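You operate a simulated robot arm through the tools that you are given. There is no shell and no other tool. Be economical: measure what you need, move in short steps, check, and stop when the job is done.

You are at the controls of a simulated robot arm. One attempt, no reset.

Task
Test the relay in the socket at its printed volts: good to the green tray, bad to the red.
Fine: the trays beside the tester; switch off before it comes out.
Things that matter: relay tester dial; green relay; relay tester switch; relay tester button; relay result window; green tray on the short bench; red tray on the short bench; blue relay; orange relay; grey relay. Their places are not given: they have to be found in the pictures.

Only the result counts: the job must be done as asked and must still hold three seconds after the hand-in. Knocking over, shifting, dropping, spilling or breaking anything else fails it.

Robot
A 7-joint arm with a two-finger parallel gripper, fixed in place. Base frame: the origin is at the foot of the arm, x ahead of it, y to its left, z up; the work surface is at about z = 4. Lengths are in mm, angles in rad, forces in N, time in s.
With the tool pointing down near the work surface it reaches from about 240 to 620 mm from the base axis. Its first joint turns from -1.152 to 1.152 rad. Payload 2.6 kg.
The TCP is the grasp point between the finger pads, 30 mm short of the fingertips. In the tool frame z runs along the fingers and y along their closing line. The gripper opens to 94 mm. The fingers are 28 mm wide and 10 mm thick; the gripper's body (50 by 96 mm) begins 55 mm behind the TCP.
Orientation is that of the tool frame in the base frame, as a unit quaternion [w, x, y, z]. With the fingers straight down and closing along the base's y, the tool's x points along the base's -x, its y along +y and its z along -z.

Tools
- The arm moves only by the tool nudge_tool. Its argument "commands" is a list of rows, each a list of 2 entries, a list of its own where there are three numbers: the shift along the tool's x, y, z in mm, then the turn, a rotation vector about the tool's x, y, z in rad. In form: [[[dx, dy, dz], [rx, ry, rz]], ...]. A call has 1 to 10 rows; each row shifts and turns the commanded pose from where the row before left it, along the tool's axes as they then stand. "gripper" is the gripper command, from -1 (fully open) to 1 (shut), values between in proportion, set as the call begins (left out, the last holds). Each row takes 0.2 s and may step no farther than 50 mm and 0.15 rad from the row before; otherwise, or with a gripper value out of range, the whole call is refused. Where a pose cannot be reached the arm comes as near as it can. A force on the tool above 40 N (or 10 N above the force at the start of the call, whichever is more), or a blocked arm, ends the call early, and 0.2 s more pass. Each finger travels about 72 mm/s and halts on what it meets, pressing with about 38 N; the grip force reading is that of the motor and also rises with nothing between the fingers. The clock runs only during rows and for 0.2 s after the last one: add rows that do not move to give the fingers time. It gives the time, the measured TCP pose, the force on the tool (base axes), the opening and the grip force at its end, in the units of the frame above (readings bear some noise), and new pictures: "views" is both (left out), scene, wrist or none.
- Cameras (640 x 400 px; columns grow to the right, rows downward): "scene" is fixed at [18.9, 421.8, 561.4]; the picture's right is [-0.89, -0.46, 0.00], its down [-0.27, 0.53, -0.81] and it looks along [0.37, -0.72, -0.59] (base axes); focal length 313 px, centre (320, 200). "wrist" rides on the gripper at [76, 14, -102] in the tool frame; the picture's right is [-0.18, 0.98, 0.00], its down [-0.75, -0.14, -0.64] and it looks along [-0.63, -0.12, 0.77] (tool axes); focal length 243 px, centre (320, 200).
- measure_at(camera, pixels): there is no depth. For up to 12 entries [column, row, z] of the newest picture of that camera ("zoom" is the newest enlarged one), the place [x, y] in the base frame at which the ray of that pixel passes the height z, good to about 2 mm. The clock stands still meanwhile.
- inspect(camera, box): a new picture of the part [left, top, right, bottom] of that camera's present view, enlarged. The clock stands still meanwhile.
- job_done(): hands the job in; it is judged then, once.

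Go step by step. Measure first, check grasps and placings, and put right what went wrong. The budget is 80 turns and 200 pictures, counting those below and the enlarged ones. Unless the task says otherwise, let go and move clear before handing in, and close with one line.

The tools are called after "Emit:" as a command line: name --argument value ..., lists and objects as JSON in quotes. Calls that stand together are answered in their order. nudge_tool: Moves the arm, as the interface text tells. Its arguments: {"type":"object","properties":{"commands":{"type":"array","items":{"type":"array"}},"gripper":{"type":"number"},"views":{"type":"string","enum":["both","scene","wrist","none"]}},"required":["commands"]} The other tools are called the same way: measure_at (camera, pixels) gives the place at which the rays of pixels pass given heights; inspect (camera, box) takes an enlarged picture of a part of a camera's view; job_done () hands the job in.

At the start:

```text
t: 0.0
tool_pos: [328.6, 49.2, 347.7]
tcp_rot: [0.0, 0.0, 1.0, 0.0]
wrist_force: [-0.1, 0.5, -0.3]
width: 94.2
gripper_force: 0.0
```

scene: 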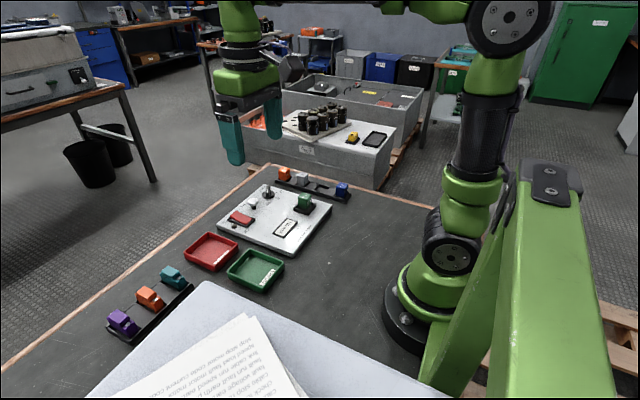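
wrist: 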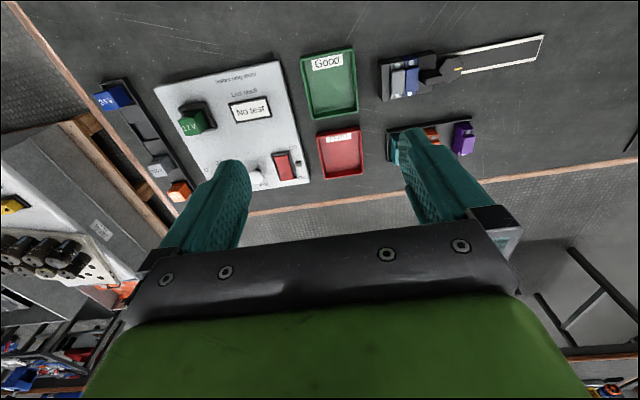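

The tester shows a green relay in its socket (wrist ~195,122; label looks like "12V"). I'll zoom in on the tester from both cameras.

Emit:
inspect --camera "scene" --box '[210, 160, 360, 260]'

Emit:
inspect --camera "wrist" --box '[90, 50, 330, 210]'

```text
4.00 times, centred on (285, 210) of scene
```

zoom: 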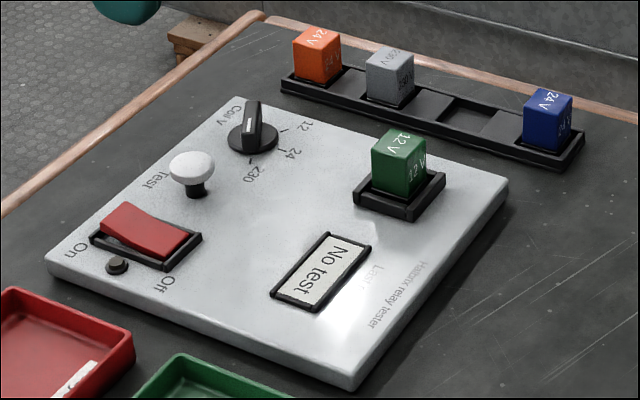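

```text
2.50 times, centred on (210, 130) of wrist
```

zoom: 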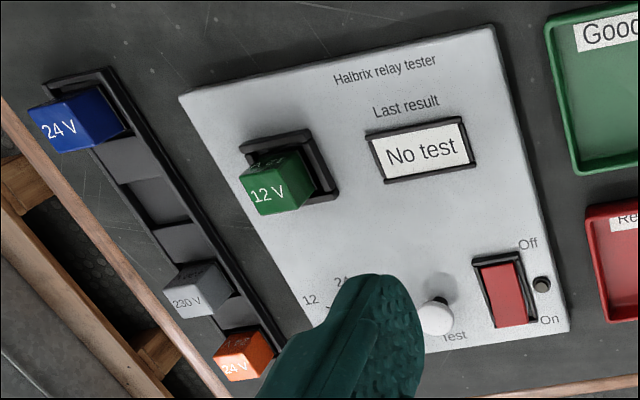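

The relay reads 12 V and the window says "No test". Next I'll triangulate the features from both cameras.

Emit:
measure_at --camera "scene" --pixels '[[258.5, 203.5, 30], [258.5, 203.5, 50], [290.3, 227.5, 20], [290.3, 227.5, 40], [310, 208, 30], [310, 208, 50], [246.5, 219, 30], [246.5, 219, 50], [273, 195, 30], [298, 257, 4], [337, 206, 20], [337, 206, 40]]'

Emit:
measure_at --camera "wrist" --pixels '[[258, 177, 30], [258, 177, 50], [251, 110, 20], [251, 110, 40], [196, 122, 30], [196, 122, 50], [283, 165, 30], [283, 165, 50], [336, 84, 4], [341, 155, 4], [155, 87, 20], [155, 87, 40]]'

```text
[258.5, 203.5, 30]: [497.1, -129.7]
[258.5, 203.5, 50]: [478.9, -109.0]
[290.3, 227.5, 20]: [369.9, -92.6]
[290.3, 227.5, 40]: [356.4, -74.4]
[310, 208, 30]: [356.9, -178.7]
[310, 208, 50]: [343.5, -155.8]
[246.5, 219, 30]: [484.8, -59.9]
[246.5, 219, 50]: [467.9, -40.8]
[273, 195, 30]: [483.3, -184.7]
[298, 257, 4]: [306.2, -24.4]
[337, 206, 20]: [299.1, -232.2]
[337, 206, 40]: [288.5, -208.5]
```

```text
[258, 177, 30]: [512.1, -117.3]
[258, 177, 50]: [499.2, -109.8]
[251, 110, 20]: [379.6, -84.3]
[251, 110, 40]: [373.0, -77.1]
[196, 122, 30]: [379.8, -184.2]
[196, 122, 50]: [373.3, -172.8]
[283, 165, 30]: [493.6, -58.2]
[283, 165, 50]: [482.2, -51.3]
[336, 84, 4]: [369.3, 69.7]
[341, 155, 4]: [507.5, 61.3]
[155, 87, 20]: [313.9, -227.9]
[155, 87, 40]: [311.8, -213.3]
```

The two cameras disagree by about 10 mm, so I'll move closer over the tester for a better look.

Emit:
nudge_tool --commands '[[[0, -40, 10], [0, 0, 0]], [[0, -40, 20], [0, 0, 0]], [[0, -40, 20], [0, 0, 0]], [[0, -40, 20], [0, 0, 0]], [[0, 0, 20], [0, 0, 0]], [[0, 0, 0], [0, 0, 0]]]'

```text
t: 1.4
tool_pos: [327.6, -112.9, 258.7]
tcp_rot: [0.0, 0.0, 1.0, 0.0]
wrist_force: [0.1, 0.1, -0.1]
width: 93.9
gripper_force: 0.1
```

scene: 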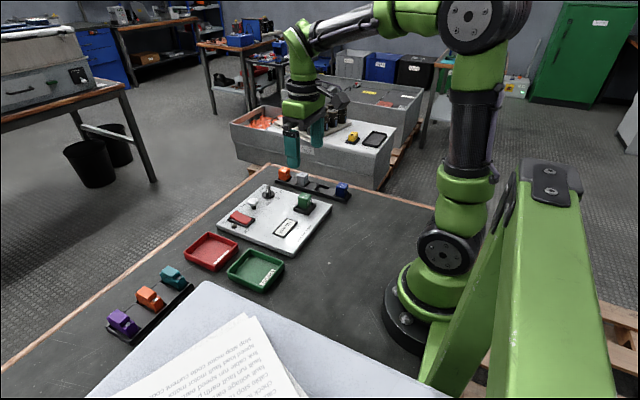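
wrist: 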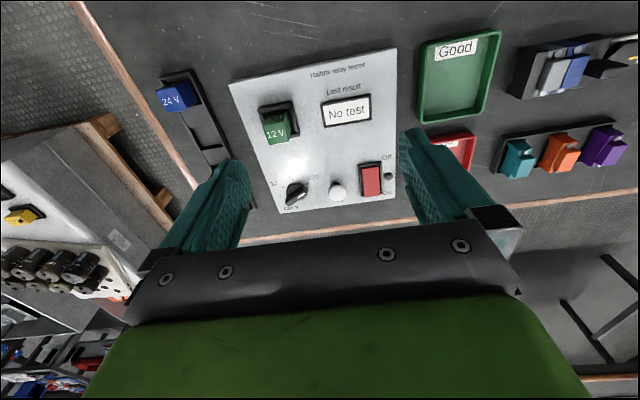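

Emit:
inspect --camera "wrist" --box '[225, 80, 417, 210]'

Emit:
inspect --camera "scene" --box '[220, 175, 300, 235]'

Emit:
measure_at --camera "wrist" --pixels '[[346, 111, 20], [346, 111, 40], [276, 127, 30], [276, 127, 50], [371, 181, 30], [295, 196, 20], [295, 196, 40], [338, 190, 30], [338, 190, 50], [230, 84, 20], [396, 48, 20]]'

```text
3.08 times, centred on (321, 145) of wrist
```

zoom: 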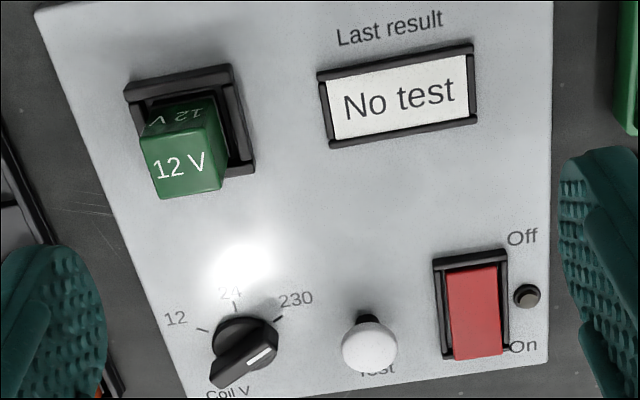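

```text
6.67 times, centred on (260, 205) of scene
```

zoom: 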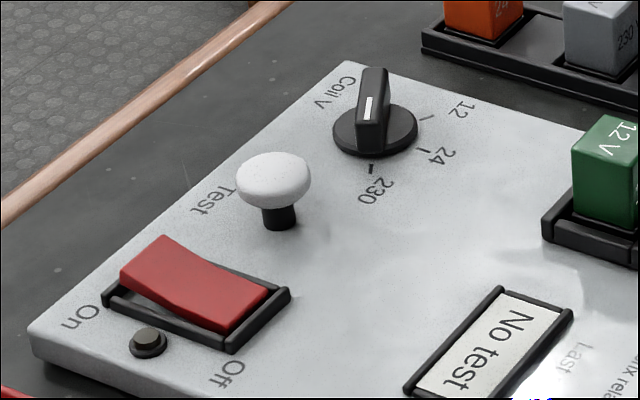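

```text
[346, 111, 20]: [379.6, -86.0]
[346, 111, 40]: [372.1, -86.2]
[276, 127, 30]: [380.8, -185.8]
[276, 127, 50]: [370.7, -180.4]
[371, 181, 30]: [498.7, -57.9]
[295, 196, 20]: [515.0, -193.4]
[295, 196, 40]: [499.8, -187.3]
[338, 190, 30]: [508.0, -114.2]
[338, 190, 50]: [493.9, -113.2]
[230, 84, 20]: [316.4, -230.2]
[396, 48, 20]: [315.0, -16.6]
```

The discrepancy came from me: the zoom crop is wider than the box I asked for, so my pixel conversion was off. The dial's white mark lies away from the numbers' ticks, so I'll measure the zoomed scene picture directly.

Emit:
measure_at --camera "zoom" --pixels '[[375, 138, 20], [375, 138, 30], [372, 75, 45], [424, 118, 18], [429, 148, 18], [371, 168, 18], [274, 178, 45], [279, 228, 18], [488, 355, 20], [160, 255, 35], [235, 310, 30], [147, 345, 20]]'

Emit:
inspect --camera "wrist" --box '[265, 150, 361, 210]'

```text
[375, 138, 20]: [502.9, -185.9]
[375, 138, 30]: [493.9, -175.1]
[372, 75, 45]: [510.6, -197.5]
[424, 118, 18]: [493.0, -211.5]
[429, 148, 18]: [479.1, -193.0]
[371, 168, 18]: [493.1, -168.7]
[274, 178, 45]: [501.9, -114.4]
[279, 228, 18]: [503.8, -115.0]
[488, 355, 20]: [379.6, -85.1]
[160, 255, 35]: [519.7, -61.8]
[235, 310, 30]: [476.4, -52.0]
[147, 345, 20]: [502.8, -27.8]
```

```text
6.67 times, centred on (313, 180) of wrist
```

zoom: 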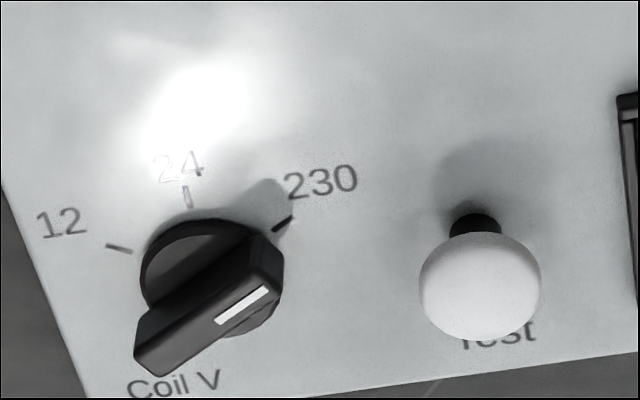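

The dial points at 230 (the white mark is at the 230 end of the bar), so it has to go to 12, about 130° counter-clockwise. I'll triangulate the bar height and the other parts.

Emit:
measure_at --camera "zoom" --pixels '[[243, 305, 30], [243, 305, 40], [243, 305, 50], [480, 285, 40], [480, 285, 50], [476, 225, 18], [120, 248, 18], [188, 197, 18], [283, 223, 18], [257, 243, 40], [281, 268, 40], [140, 340, 40]]'

Emit:
inspect --camera "scene" --box '[220, 175, 300, 235]'

```text
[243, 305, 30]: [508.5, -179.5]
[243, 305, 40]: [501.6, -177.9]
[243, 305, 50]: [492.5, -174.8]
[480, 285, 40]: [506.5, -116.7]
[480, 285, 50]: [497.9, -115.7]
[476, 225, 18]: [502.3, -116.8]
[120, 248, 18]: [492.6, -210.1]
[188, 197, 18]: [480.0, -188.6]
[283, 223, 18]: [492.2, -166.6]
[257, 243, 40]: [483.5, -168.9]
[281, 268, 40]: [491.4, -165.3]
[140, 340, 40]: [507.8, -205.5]
```

```text
6.67 times, centred on (260, 205) of scene
```

zoom: 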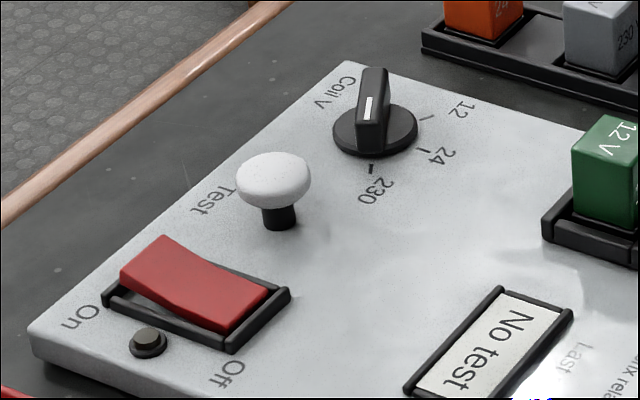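

Emit:
measure_at --camera "zoom" --pixels '[[368, 107, 30], [368, 107, 40], [368, 107, 50], [374, 68, 42], [368, 122, 42], [274, 172, 40], [274, 172, 50], [605, 130, 60], [605, 205, 30], [575, 215, 18], [165, 240, 30], [250, 300, 25]]'

```text
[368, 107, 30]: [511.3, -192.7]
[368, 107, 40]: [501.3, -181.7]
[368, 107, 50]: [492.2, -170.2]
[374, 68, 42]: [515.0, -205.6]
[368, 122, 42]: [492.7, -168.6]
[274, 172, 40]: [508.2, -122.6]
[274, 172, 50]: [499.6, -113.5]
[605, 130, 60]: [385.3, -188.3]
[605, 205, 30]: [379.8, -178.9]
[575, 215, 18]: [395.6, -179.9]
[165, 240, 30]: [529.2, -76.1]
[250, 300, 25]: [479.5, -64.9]
```

The bar top is at z≈44, centred near (504,-188), direction ≈120°. The numbers are 60° apart. I'll hover over it, part-close the gripper and turn it so the fingers straddle the bar.

Emit:
nudge_tool --commands '[[[-44, -19, 30], [0, 0, 0]], [[-44, -19, 30], [0, 0, 0]], [[-44, -19, 30], [0, 0, 0]], [[-44, -18, 28], [0, 0, 0.147]], [[0, 0, 0], [0, 0, 0.15]], [[0, 0, 0], [0, 0, 0.15]], [[0, 0, 0], [0, 0, 0.15]], [[0, 0, 0], [0, 0, 0.15]], [[0, 0, 0], [0, 0, 0.15]], [[0, 0, 0], [0, 0, 0.15]]]' --gripper -0.06

```text
refused: row 1 steps farther than a row can; nothing moved
```

Emit:
nudge_tool --commands '[[[-36, -15, 24], [0, 0, 0]], [[-36, -15, 24], [0, 0, 0.147]], [[-36, -15, 24], [0, 0, 0]], [[-34, -20, 24], [0, 0, 0.0]], [[-30, -20, 22], [0, 0, 0.15]], [[0, 0, 0], [0, 0, 0.15]], [[0, 0, 0], [0, 0, 0.15]], [[0, 0, 0], [0, 0, 0.15]], [[0, 0, 0], [0, 0, 0.15]], [[0, 0, 0], [0, 0, 0.15]]]' --gripper -0.06

```text
t: 3.6
tool_pos: [491.3, -210.0, 140.3]
tcp_rot: [0.0, 0.501, 0.865, 0.0]
wrist_force: [0.3, 0.0, 0.8]
width: 50.0
gripper_force: 0.0
```

scene: 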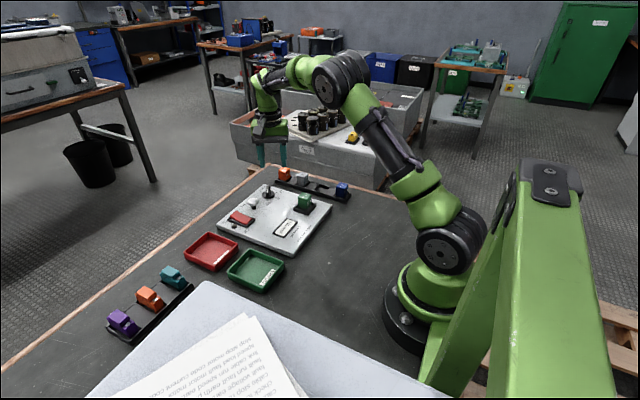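
wrist: 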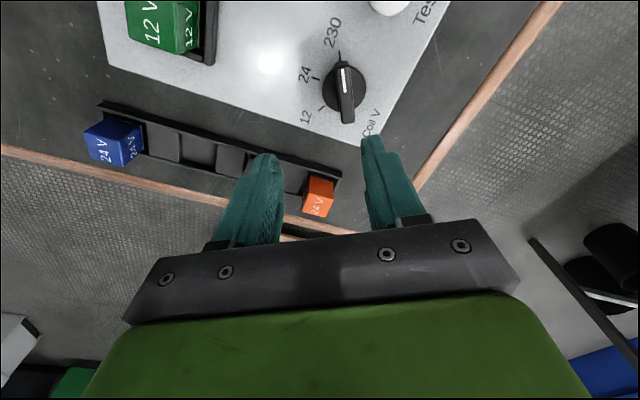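

The tool has turned by 60° and lines up with the bar (wrist pixels 343,65 to 347,120). I'll measure the bar again from here.

Emit:
measure_at --camera "wrist" --pixels '[[342, 63, 44], [347, 107, 44], [340, 56, 18], [316, 78, 18], [321, 108, 18], [344, 92, 22], [318, 180, 55], [318, 205, 30]]'

Emit:
inspect --camera "wrist" --box '[290, 40, 400, 140]'

```text
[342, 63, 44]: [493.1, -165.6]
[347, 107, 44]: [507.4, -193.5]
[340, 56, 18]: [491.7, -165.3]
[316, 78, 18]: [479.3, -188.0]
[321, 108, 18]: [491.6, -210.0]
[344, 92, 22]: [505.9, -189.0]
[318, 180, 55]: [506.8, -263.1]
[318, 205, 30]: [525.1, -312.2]
```

```text
4.00 times, centred on (345, 90) of wrist
```

zoom: 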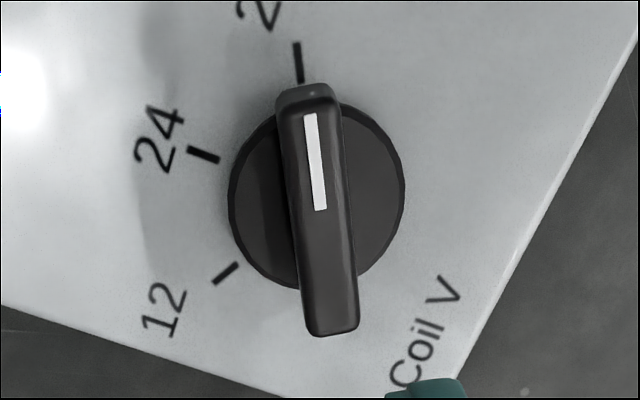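

Emit:
measure_at --camera "zoom" --pixels '[[306, 98, 44], [333, 305, 44], [320, 200, 44], [316, 195, 22], [298, 60, 18], [204, 156, 18], [226, 273, 18]]'

```text
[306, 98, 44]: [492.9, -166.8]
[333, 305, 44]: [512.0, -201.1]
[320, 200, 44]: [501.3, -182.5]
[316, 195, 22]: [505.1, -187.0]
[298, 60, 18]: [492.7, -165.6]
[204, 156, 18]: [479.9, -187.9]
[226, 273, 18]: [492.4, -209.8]
```

Emit:
nudge_tool --commands '[[[13.6, 22.5, 0], [0, 0, 0]], [[0, 0, 30], [0, 0, 0]], [[0, 0, 30], [0, 0, 0]], [[0, 0, 18], [0, 0, 0]], [[0, 0, 0], [0, 0, 0]]]'

```text
t: 4.8
tool_pos: [503.7, -188.0, 62.5]
tcp_rot: [0.0, 0.5, 0.866, 0.0]
wrist_force: [0.0, -1.1, -0.6]
width: 49.9
gripper_force: 0.1
```

scene: 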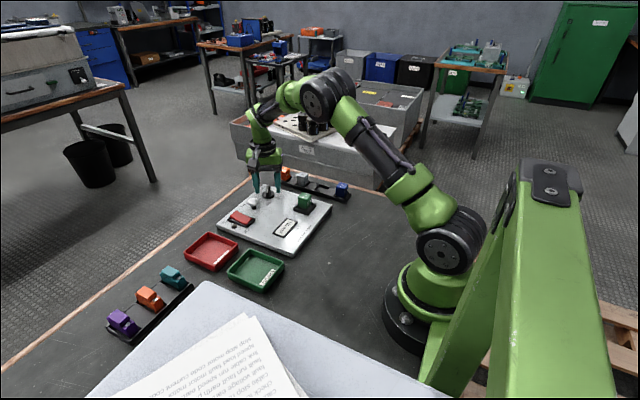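
wrist: 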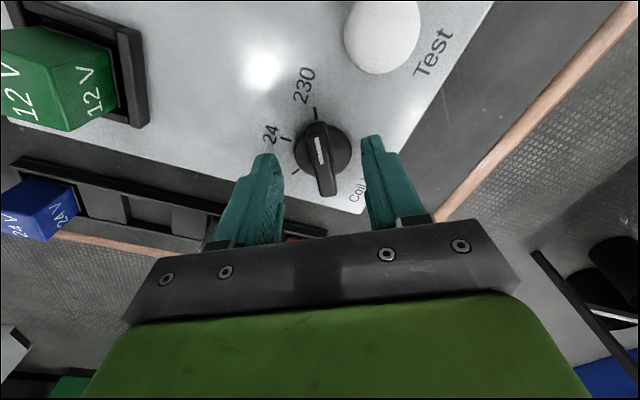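

The bar is between the fingers. I'll close on it.

Emit:
nudge_tool --commands '[[[0, 0, 2], [0, 0, 0]], [[0, 0, 0], [0, 0, 0]], [[0, 0, 0], [0, 0, 0]]]' --gripper 1 --views "wrist"

```text
t: 5.6
tool_pos: [504.4, -187.0, 60.3]
tcp_rot: [0.001, 0.5, 0.866, 0.0]
wrist_force: [9.7, 1.3, -2.2]
width: 12.0
gripper_force: 45.2
```

wrist: 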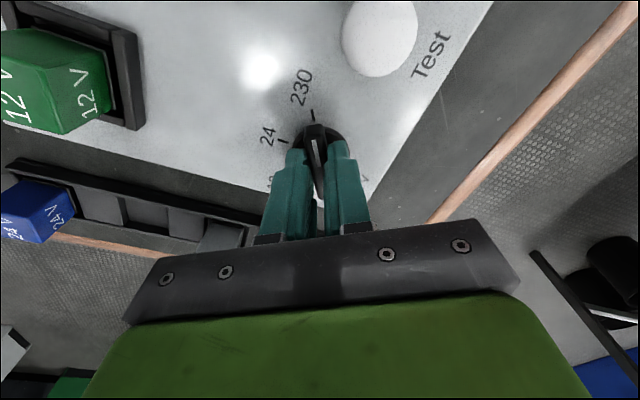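

Gripped (12 mm). Now I'll turn it counter-clockwise, the first 60°.

Emit:
nudge_tool --commands '[[[0, 0, 0], [0, 0, -0.1496]], [[0, 0, 0], [0, 0, -0.1496]], [[0, 0, 0], [0, 0, -0.1496]], [[0, 0, 0], [0, 0, -0.1496]], [[0, 0, 0], [0, 0, -0.1496]], [[0, 0, 0], [0, 0, -0.1496]], [[0, 0, 0], [0, 0, -0.1496]], [[0, 0, 0], [0, 0, 0]]]' --views "wrist"

```text
t: 7.4
tool_pos: [503.2, -188.1, 60.4]
tcp_rot: [0.0, 0.0, 1.0, 0.0]
wrist_force: [-0.8, 2.4, 8.7]
width: 11.8
gripper_force: 44.7
```

wrist: 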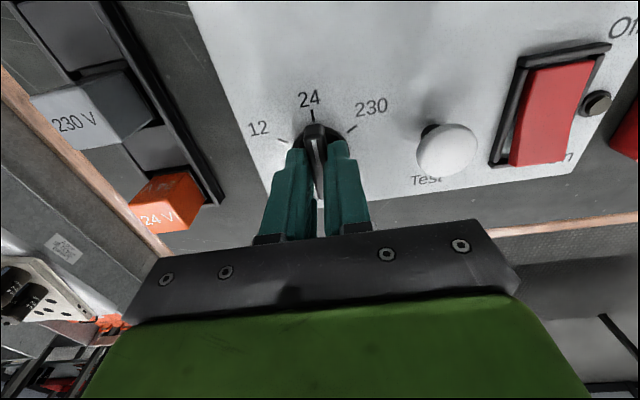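

The dial is at 24, with the bar still gripped. I'll turn it another 60°.

Emit:
nudge_tool --commands '[[[0, 0, 0], [0, 0, -0.1496]], [[0, 0, 0], [0, 0, -0.1496]], [[0, 0, 0], [0, 0, -0.1496]], [[0, 0, 0], [0, 0, -0.1496]], [[0, 0, 0], [0, 0, -0.1496]], [[0, 0, 0], [0, 0, -0.1496]], [[0, 0, 0], [0, 0, -0.1496]], [[0, 0, 0], [0, 0, 0]]]' --views "wrist"

```text
t: 9.2
tool_pos: [504.3, -189.1, 61.9]
tcp_rot: [0.001, -0.5, 0.866, -0.003]
wrist_force: [13.5, -16.8, 2.6]
width: 11.7
gripper_force: 45.2
```

wrist: 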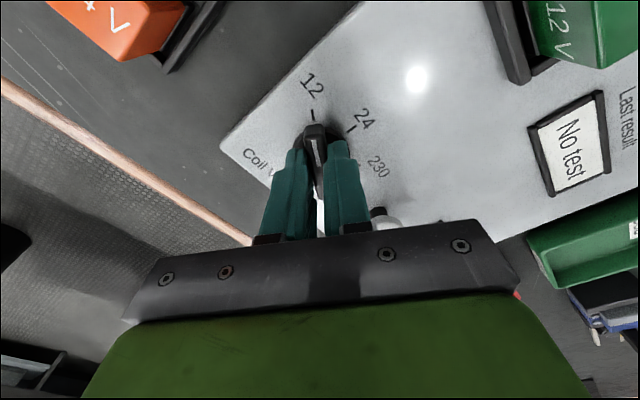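

The dial points at 12. I'll release and lift.

Emit:
nudge_tool --commands '[[[0, 0, 0], [0, 0, 0]], [[0, 0, 0], [0, 0, 0]], [[0, 0, -30], [0, 0, 0]], [[0, 0, -40], [0, 0, 0]], [[0, 0, -10], [0, 0, 0]], [[0, 0, 0], [0, 0, 0]]]' --gripper 0.2

Emit:
inspect --camera "wrist" --box '[240, 40, 400, 140]'

```text
t: 10.6
tool_pos: [501.1, -186.1, 140.2]
tcp_rot: [0.0, -0.5, 0.866, -0.001]
wrist_force: [0.2, 1.0, -0.4]
width: 37.6
gripper_force: 0.1
```

scene: 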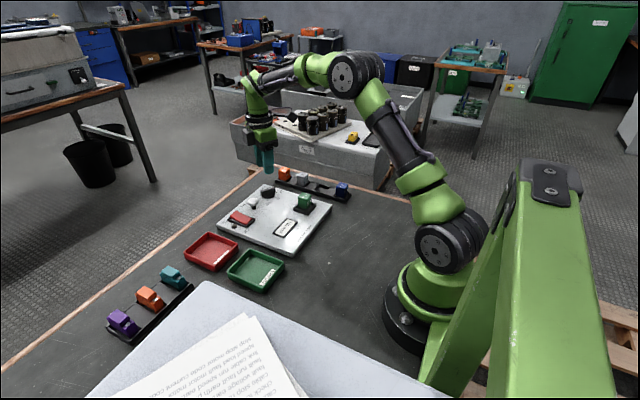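
wrist: 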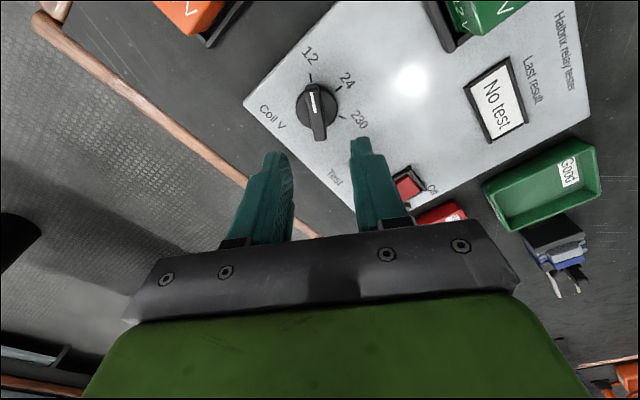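

```text
4.00 times, centred on (320, 90) of wrist
```

zoom: 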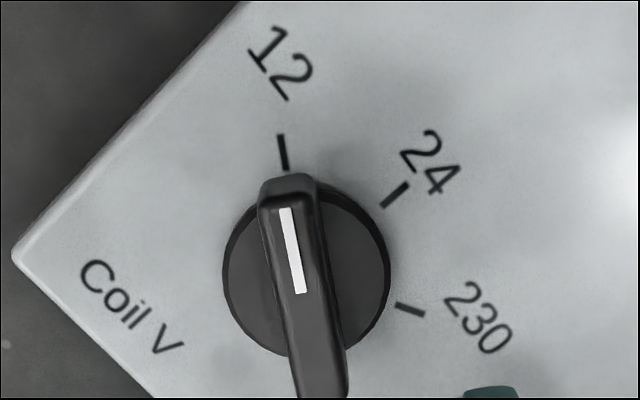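

The dial is confirmed at 12. I'll turn the tool back and move to look at the switch.

Emit:
nudge_tool --commands '[[[0, 0, 0], [0, 0, 0.1496]], [[0, 0, 0], [0, 0, 0.1496]], [[0, 0, 0], [0, 0, 0.1496]], [[0, 0, 0], [0, 0, 0.1496]], [[0, 0, 0], [0, 0, 0.1496]], [[0, 0, 0], [0, 0, 0.1496]], [[0, 0, 0], [0, 0, 0.1496]], [[20, 41, 0], [0, 0, 0]], [[20, 41, 0], [0, 0, 0]], [[20, 41, 0], [0, 0, 0]]]' --gripper 1 --views "wrist"

Emit:
inspect --camera "scene" --box '[220, 200, 268, 230]'

```text
t: 12.8
tool_pos: [443.4, -63.8, 141.9]
tcp_rot: [0.0, 0.001, 1.0, 0.0]
wrist_force: [-0.2, 0.9, 0.0]
width: 0.0
gripper_force: 32.8
```

wrist: 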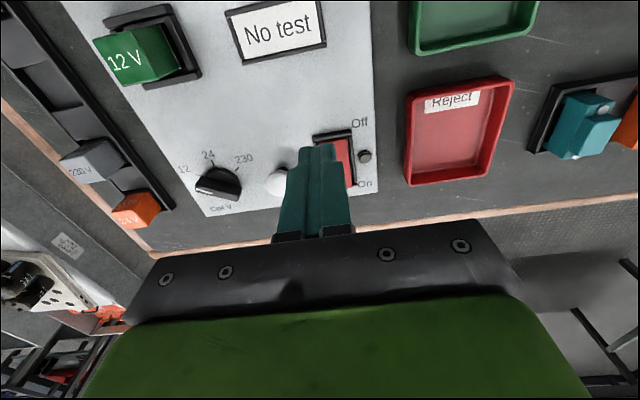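

```text
13.33 times, centred on (244, 215) of scene
```

zoom: 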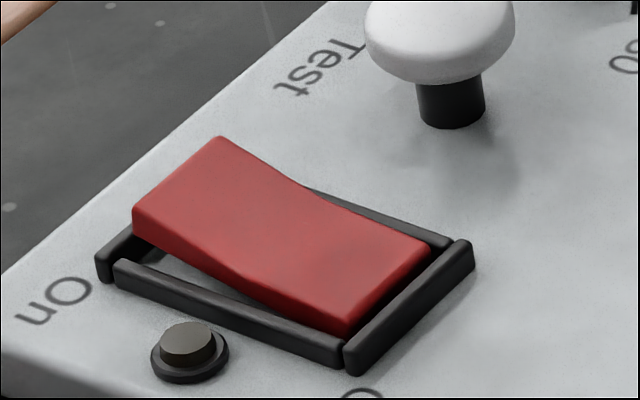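

Emit:
measure_at --camera "zoom" --pixels '[[98, 275, 19], [352, 370, 19], [472, 262, 22], [221, 137, 34], [133, 208, 34], [177, 172, 34], [347, 320, 24], [430, 245, 24], [245, 275, 27], [440, 40, 44], [452, 122, 18]]'

```text
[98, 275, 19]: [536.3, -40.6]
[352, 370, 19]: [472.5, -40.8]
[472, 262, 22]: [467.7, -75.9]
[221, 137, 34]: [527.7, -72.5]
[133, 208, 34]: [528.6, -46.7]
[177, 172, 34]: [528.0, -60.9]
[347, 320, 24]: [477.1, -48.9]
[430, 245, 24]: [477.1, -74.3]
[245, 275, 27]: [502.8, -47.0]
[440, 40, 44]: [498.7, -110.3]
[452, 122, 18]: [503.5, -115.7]
```

The rocker's On end is at about (528,-60, 34). I'll go above it, then press down.

Emit:
nudge_tool --commands '[[[-40, 2, 10], [0, 0, 0]], [[-40.5, 2, 10], [0, 0, 0]], [[0, 0, 35], [0, 0, 0]], [[0, 0, 12], [0, 0, 0]], [[0, 0, 0], [0, 0, 0]]]'

Emit:
inspect --camera "scene" --box '[220, 190, 284, 230]'

```text
t: 14.0
tool_pos: [525.2, -59.7, 74.0]
tcp_rot: [0.0, 0.0, 1.0, 0.0]
wrist_force: [-0.4, 0.5, 1.0]
width: 0.2
gripper_force: 32.9
```

scene: 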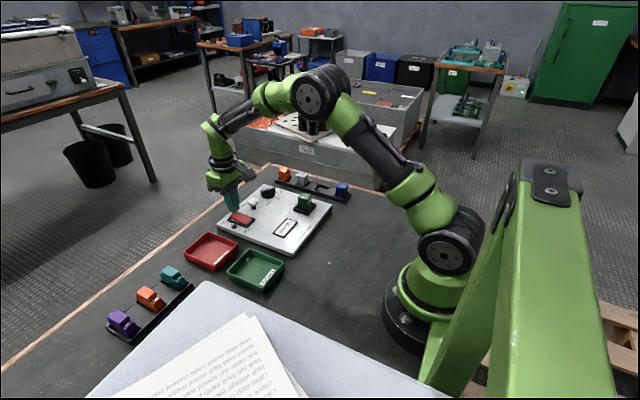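
wrist: 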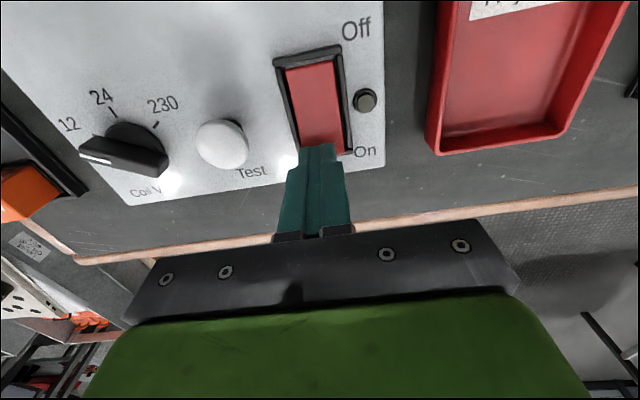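

```text
10.00 times, centred on (252, 210) of scene
```

zoom: 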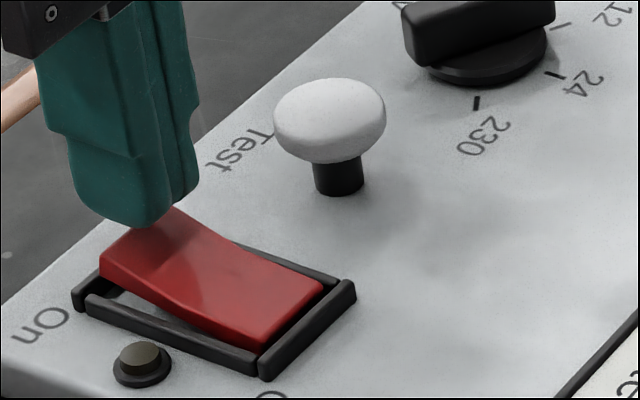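

The closed fingers are above the On end. I'll press gently in small steps.

Emit:
nudge_tool --commands '[[[0, 0, 5], [0, 0, 0]], [[0, 0, 4], [0, 0, 0]], [[0, 0, 3], [0, 0, 0]], [[0, 0, 2], [0, 0, 0]], [[0, 0, 2], [0, 0, 0]], [[0, 0, 1], [0, 0, 0]]]' --views "none"

Emit:
inspect --camera "scene" --box '[220, 190, 284, 230]'

```text
t: 15.5
tool_pos: [524.7, -60.3, 61.5]
tcp_rot: [0.004, 0.001, 1.0, 0.0]
wrist_force: [-0.8, -0.3, 3.1]
width: 0.0
gripper_force: 33.0
stopped in row 6: the force on the tool passed its limit (the readings are from after the stop); the commanded pose is now the measured one
```

```text
10.00 times, centred on (252, 210) of scene
```

zoom: 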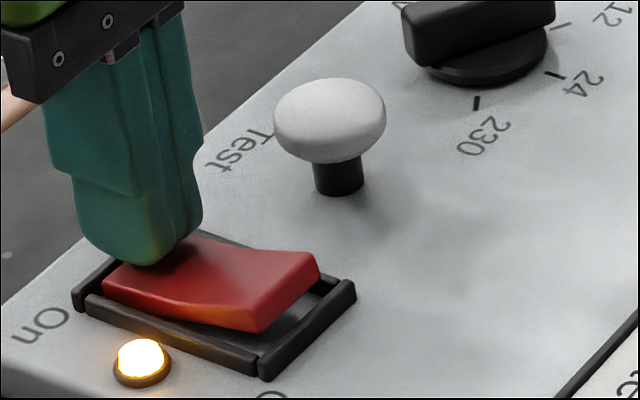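

The switch is on and the lamp is lit. I'll lift and move above the test button at (502,-115).

Emit:
nudge_tool --commands '[[[0, 0, -30], [0, 0, 0]], [[11, -27, -5], [0, 0, 0]], [[11, -28, 0], [0, 0, 0]], [[0, 0, 10], [0, 0, 0]], [[0, 0, 0], [0, 0, 0]]]'

Emit:
inspect --camera "scene" --box '[220, 190, 284, 230]'

```text
t: 16.7
tool_pos: [502.4, -116.3, 84.1]
tcp_rot: [0.004, 0.0, 1.0, 0.001]
wrist_force: [-0.3, 0.1, 0.8]
width: 0.0
gripper_force: 32.6
```

scene: 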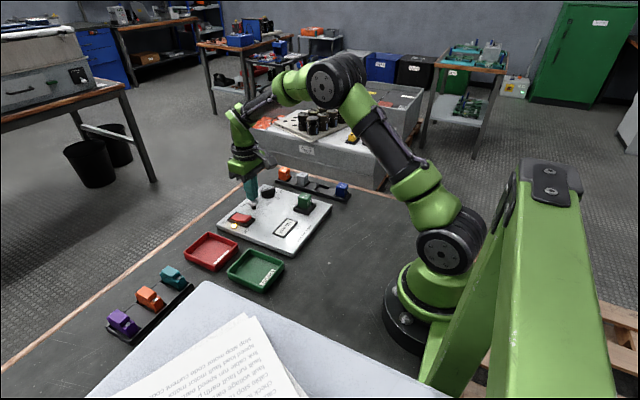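
wrist: 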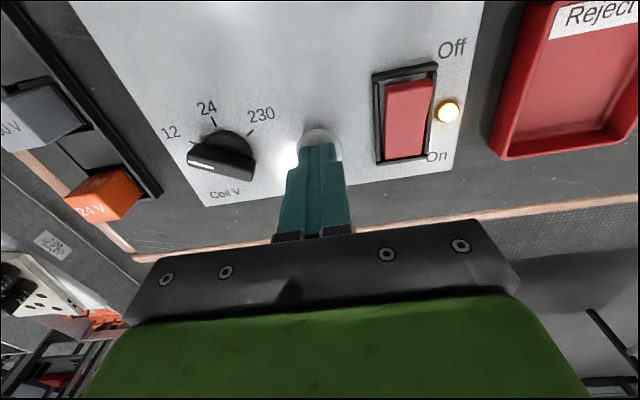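

```text
10.00 times, centred on (252, 210) of scene
```

zoom: 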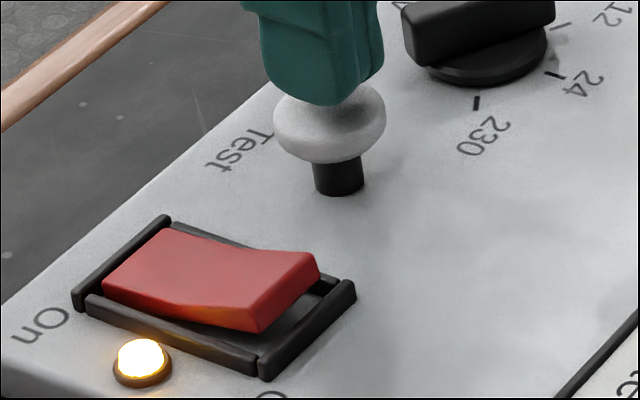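

The tool is just above the button. I'll press in small steps.

Emit:
nudge_tool --commands '[[[0, 0, 3], [0, 0, 0]], [[0, 0, 2], [0, 0, 0]], [[0, 0, 2], [0, 0, 0]], [[0, 0, 2], [0, 0, 0]], [[0, 0, 2], [0, 0, 0]], [[0, 0, 1], [0, 0, 0]], [[0, 0, 0], [0, 0, 0]]]' --views "none"

Emit:
inspect --camera "scene" --box '[222, 185, 318, 245]'

```text
t: 18.3
tool_pos: [502.6, -115.0, 74.2]
tcp_rot: [0.004, 0.002, 1.0, 0.0]
wrist_force: [0.3, -0.6, 1.3]
width: 0.0
gripper_force: 32.9
```

```text
6.67 times, centred on (270, 215) of scene
```

zoom: 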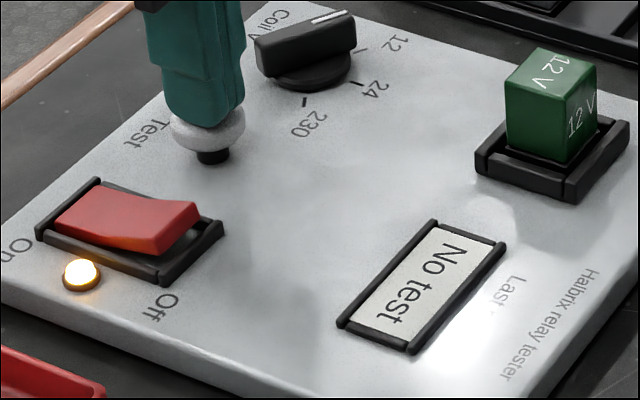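

There's no result yet and little force, so I'll press further.

Emit:
nudge_tool --commands '[[[0, 0, 2], [0, 0, 0]], [[0, 0, 2], [0, 0, 0]], [[0, 0, 2], [0, 0, 0]], [[0, 0, 2], [0, 0, 0]], [[0, 0, 0], [0, 0, 0]]]' --views "none"

Emit:
inspect --camera "scene" --box '[222, 185, 318, 245]'

```text
t: 19.5
tool_pos: [503.5, -114.8, 64.8]
tcp_rot: [0.003, 0.001, 1.0, 0.0]
wrist_force: [-0.9, -1.3, 2.9]
width: 0.1
gripper_force: 32.8
```

```text
6.67 times, centred on (270, 215) of scene
```

zoom: 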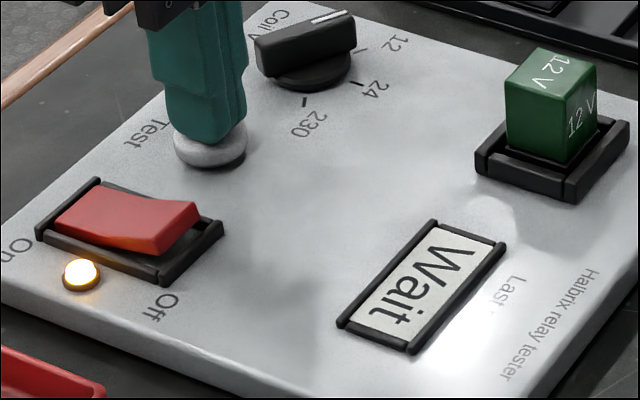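

The window reads "Wait". I'll hold the press for a while.

Emit:
nudge_tool --commands '[[[0, 0, 0], [0, 0, 0]], [[0, 0, 0], [0, 0, 0]], [[0, 0, 0], [0, 0, 0]], [[0, 0, 0], [0, 0, 0]], [[0, 0, 0], [0, 0, 0]], [[0, 0, 0], [0, 0, 0]], [[0, 0, 0], [0, 0, 0]], [[0, 0, 0], [0, 0, 0]], [[0, 0, 0], [0, 0, 0]], [[0, 0, 0], [0, 0, 0]]]' --views "none"

Emit:
inspect --camera "scene" --box '[222, 185, 318, 245]'

```text
t: 21.7
tool_pos: [503.2, -115.4, 64.4]
tcp_rot: [0.004, 0.001, 1.0, -0.001]
wrist_force: [-0.8, -0.3, 4.1]
width: 0.1
gripper_force: 33.0
```

```text
6.67 times, centred on (270, 215) of scene
```

zoom: 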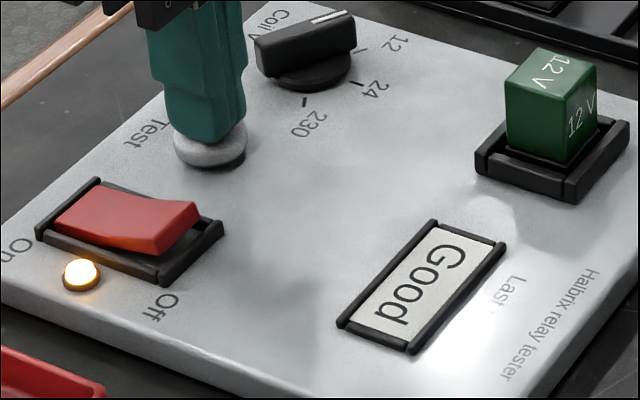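

The result is "Good". I'll lift and move above the switch's Off end.

Emit:
nudge_tool --commands '[[[0, 0, -35], [0, 0, 0]], [[11, 28, 0], [0, 0, 0]], [[12, 27, 0], [0, 0, 0]], [[0, 0, 25], [0, 0, 0]], [[0, 0, 0], [0, 0, 0]]]' --views "wrist"

Emit:
inspect --camera "scene" --box '[222, 185, 318, 245]'

```text
t: 22.9
tool_pos: [478.5, -60.7, 75.4]
tcp_rot: [0.003, 0.001, 1.0, 0.0]
wrist_force: [0.6, 0.5, -0.3]
width: 0.0
gripper_force: 32.6
```

wrist: 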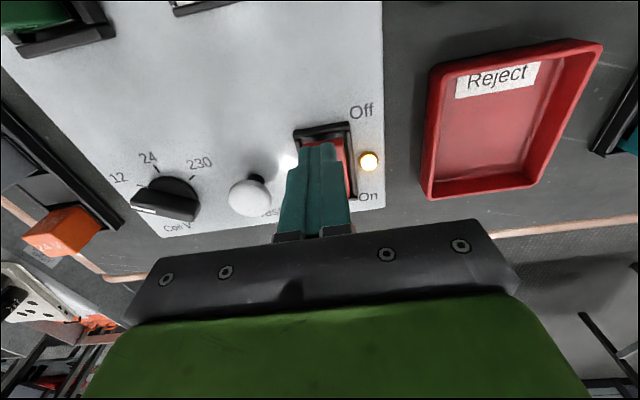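

```text
6.67 times, centred on (270, 215) of scene
```

zoom: 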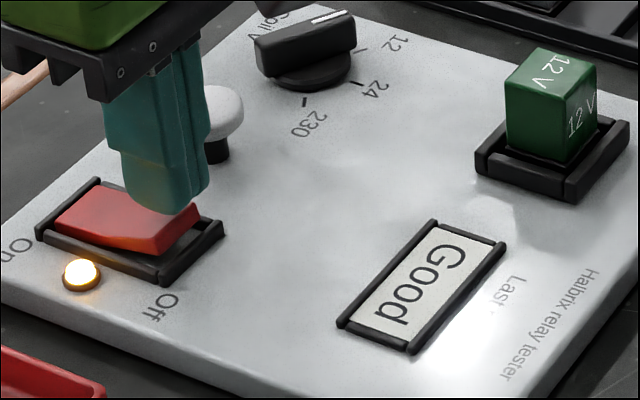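

The window still reads "Good" and the fingers are above the Off end. I'll press it.

Emit:
nudge_tool --commands '[[[0, 0, 5], [0, 0, 0]], [[0, 0, 4], [0, 0, 0]], [[0, 0, 3], [0, 0, 0]], [[0, 0, 2], [0, 0, 0]], [[0, 0, 2], [0, 0, 0]], [[0, 0, 1], [0, 0, 0]]]' --views "none"

Emit:
inspect --camera "scene" --box '[222, 185, 318, 245]'

```text
t: 24.3
tool_pos: [479.8, -60.7, 60.5]
tcp_rot: [0.005, 0.001, 1.0, 0.0]
wrist_force: [-21.2, -1.1, 35.5]
width: 0.3
gripper_force: 33.3
```

```text
6.67 times, centred on (270, 215) of scene
```

zoom: 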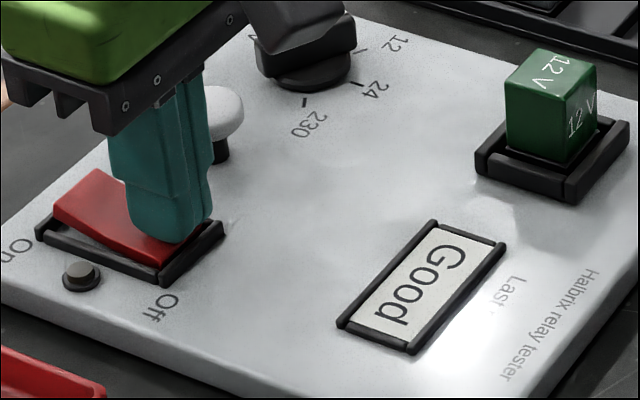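

The switch is off (lamp dark). I'll lift, go above the relay with the gripper opened, and measure it.

Emit:
nudge_tool --commands '[[[0, 0, -40], [0, 0, 0]], [[0, 0, -40], [0, 0, 0]], [[35, -30, -10], [0, 0, 0]], [[35, -30, 0], [0, 0, 0]], [[30, -30, 0], [0, 0, 0]], [[25, -30, 0], [0, 0, 0]], [[15, 0, 0], [0, 0, 0]], [[0, 0, 0], [0, 0, 0]]]' --gripper -0.5

Emit:
inspect --camera "scene" --box '[280, 185, 328, 215]'

```text
t: 26.1
tool_pos: [338.4, -179.1, 145.9]
tcp_rot: [0.003, 0.0, 1.0, 0.0]
wrist_force: [-0.1, -0.3, 0.1]
width: 70.7
gripper_force: 0.0
```

scene: 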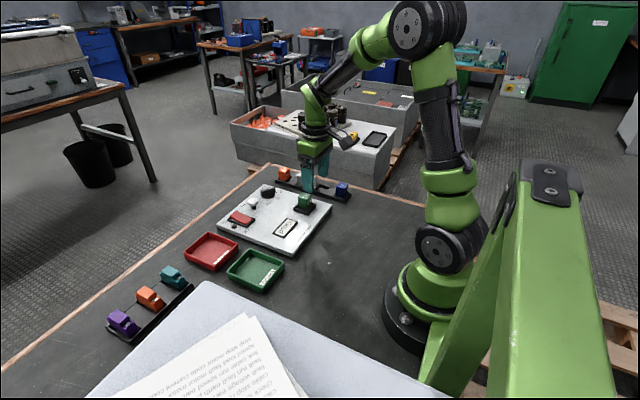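
wrist: 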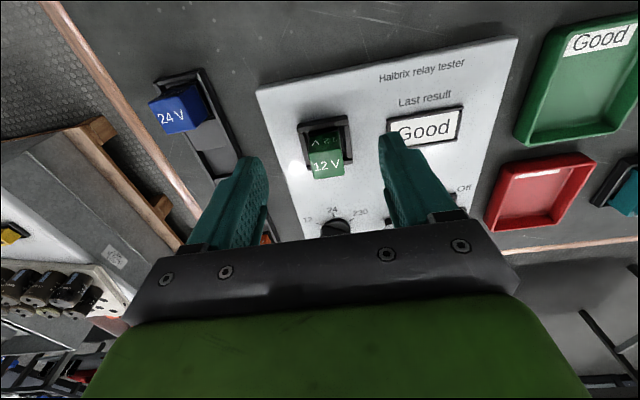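

```text
13.33 times, centred on (304, 200) of scene
```

zoom: 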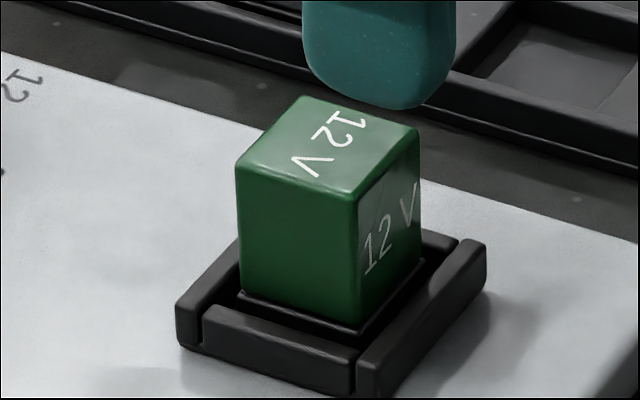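

Emit:
measure_at --camera "zoom" --pixels '[[300, 97, 60], [419, 128, 60], [358, 195, 60], [238, 165, 60], [300, 97, 68], [419, 128, 68], [358, 195, 68], [238, 165, 68], [359, 325, 24], [179, 320, 22], [355, 355, 22], [486, 240, 26]]'

Emit:
measure_at --camera "wrist" --pixels '[[308, 131, 60], [337, 127, 60], [342, 152, 60], [312, 157, 60], [308, 131, 68], [337, 127, 68], [342, 152, 68], [312, 157, 68], [312, 178, 25], [342, 174, 25]]'

Emit:
inspect --camera "wrist" --box '[285, 100, 365, 200]'

```text
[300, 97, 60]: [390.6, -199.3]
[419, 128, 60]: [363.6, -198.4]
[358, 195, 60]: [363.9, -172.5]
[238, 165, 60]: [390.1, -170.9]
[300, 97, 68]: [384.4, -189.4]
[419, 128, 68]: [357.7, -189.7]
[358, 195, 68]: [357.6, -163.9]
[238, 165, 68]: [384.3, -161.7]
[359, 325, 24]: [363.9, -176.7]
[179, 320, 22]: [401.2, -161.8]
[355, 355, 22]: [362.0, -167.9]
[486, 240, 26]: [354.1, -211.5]
```

```text
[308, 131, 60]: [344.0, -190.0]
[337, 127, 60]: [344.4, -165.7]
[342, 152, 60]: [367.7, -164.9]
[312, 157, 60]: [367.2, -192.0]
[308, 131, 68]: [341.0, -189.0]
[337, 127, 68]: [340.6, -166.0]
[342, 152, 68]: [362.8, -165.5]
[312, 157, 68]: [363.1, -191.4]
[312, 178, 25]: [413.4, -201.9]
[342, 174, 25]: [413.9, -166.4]
```

```text
4.00 times, centred on (325, 150) of wrist
```

zoom: 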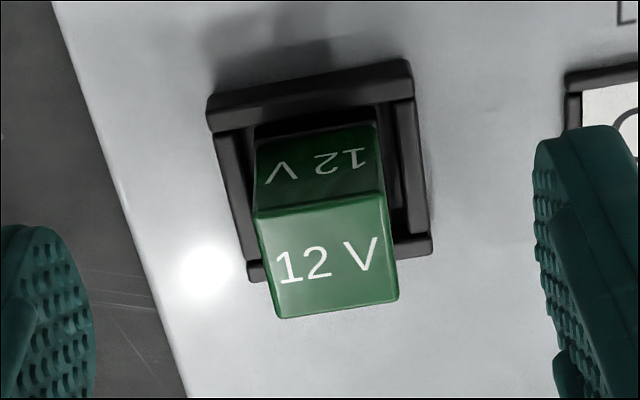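

Emit:
measure_at --camera "zoom" --pixels '[[257, 213, 56], [383, 192, 56], [398, 298, 56], [277, 316, 56], [257, 213, 64], [383, 192, 64], [398, 298, 64], [277, 316, 64], [210, 128, 24], [408, 90, 24], [430, 250, 24]]'

```text
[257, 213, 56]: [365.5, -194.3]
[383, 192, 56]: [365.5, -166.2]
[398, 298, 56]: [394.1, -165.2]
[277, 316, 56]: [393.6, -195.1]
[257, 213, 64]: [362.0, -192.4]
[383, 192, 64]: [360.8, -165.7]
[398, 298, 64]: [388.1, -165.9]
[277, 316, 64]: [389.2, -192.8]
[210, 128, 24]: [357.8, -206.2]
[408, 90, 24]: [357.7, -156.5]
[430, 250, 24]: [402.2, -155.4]
```

The relay is about 28 mm square, centred near (377,-181), with its top at z≈62. I'll lower around it with the gripper open, tips above the socket frame.

Emit:
nudge_tool --commands '[[[-20, -1, 0], [0, 0, 0]], [[-18.6, -0.5, 0], [0, 0, 0]], [[0, 0, 35], [0, 0, 0]], [[0, 0, 30], [0, 0, 0]], [[0, 0, 14], [0, 0, 0]], [[0, 0, 0], [0, 0, 0]]]'

Emit:
inspect --camera "scene" --box '[270, 175, 334, 215]'

```text
t: 27.5
tool_pos: [379.1, -182.7, 68.8]
tcp_rot: [0.004, 0.0, 1.0, 0.0]
wrist_force: [-0.1, 0.3, 0.1]
width: 70.7
gripper_force: 0.2
```

scene: 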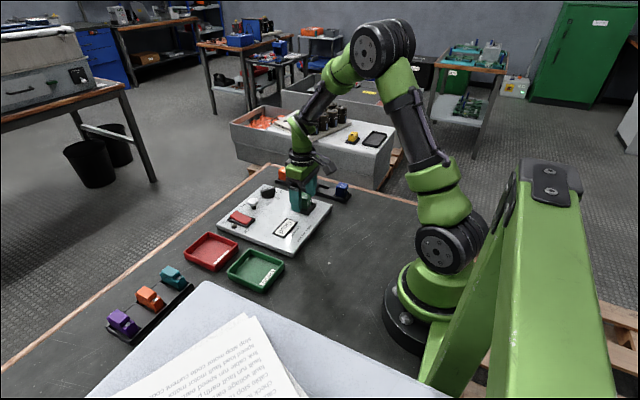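
wrist: 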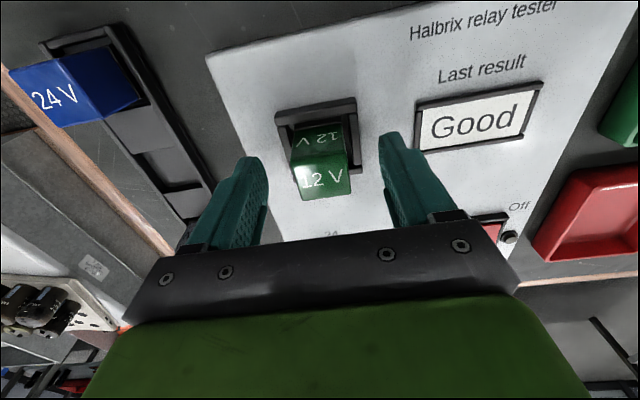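

```text
10.00 times, centred on (302, 195) of scene
```

zoom: 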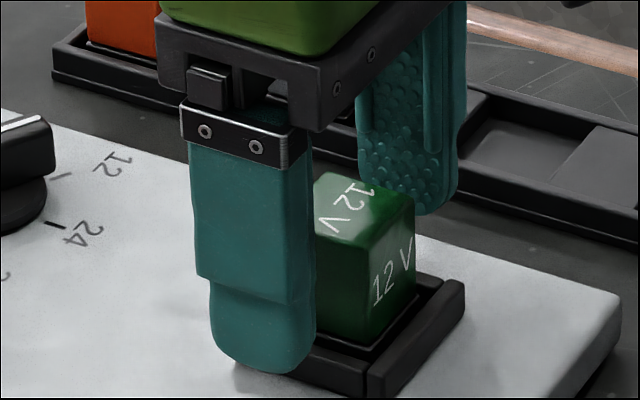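

The fingers straddle the relay. I'll close on it.

Emit:
nudge_tool --commands '[[[0, 1.5, 3], [0, 0, 0]], [[0, 0, 0], [0, 0, 0]], [[0, 0, 0], [0, 0, 0]], [[0, 0, 0], [0, 0, 0]]]' --gripper 1

```text
t: 28.5
tool_pos: [379.2, -180.4, 65.5]
tcp_rot: [0.003, 0.001, 1.0, 0.0]
wrist_force: [-0.8, 0.0, 3.2]
width: 33.5
gripper_force: 38.0
```

scene: 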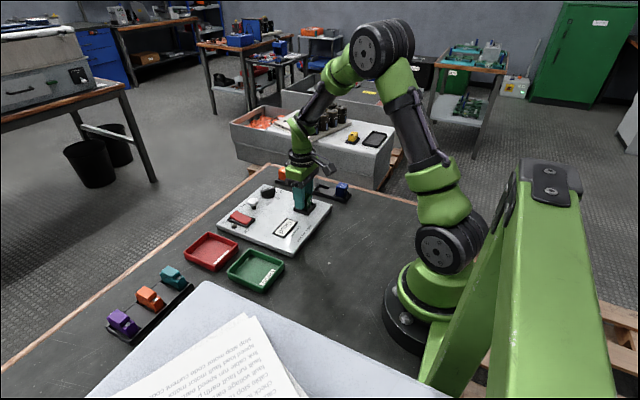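
wrist: 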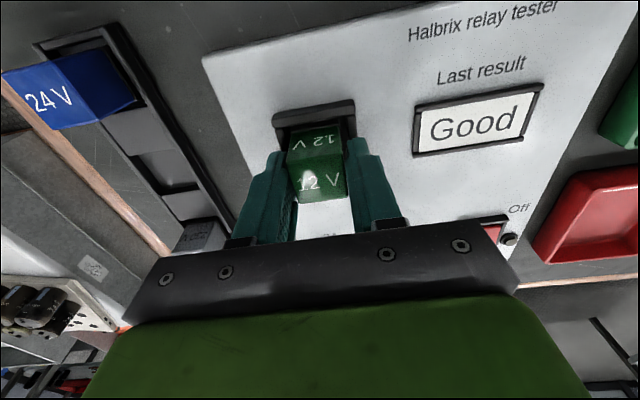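

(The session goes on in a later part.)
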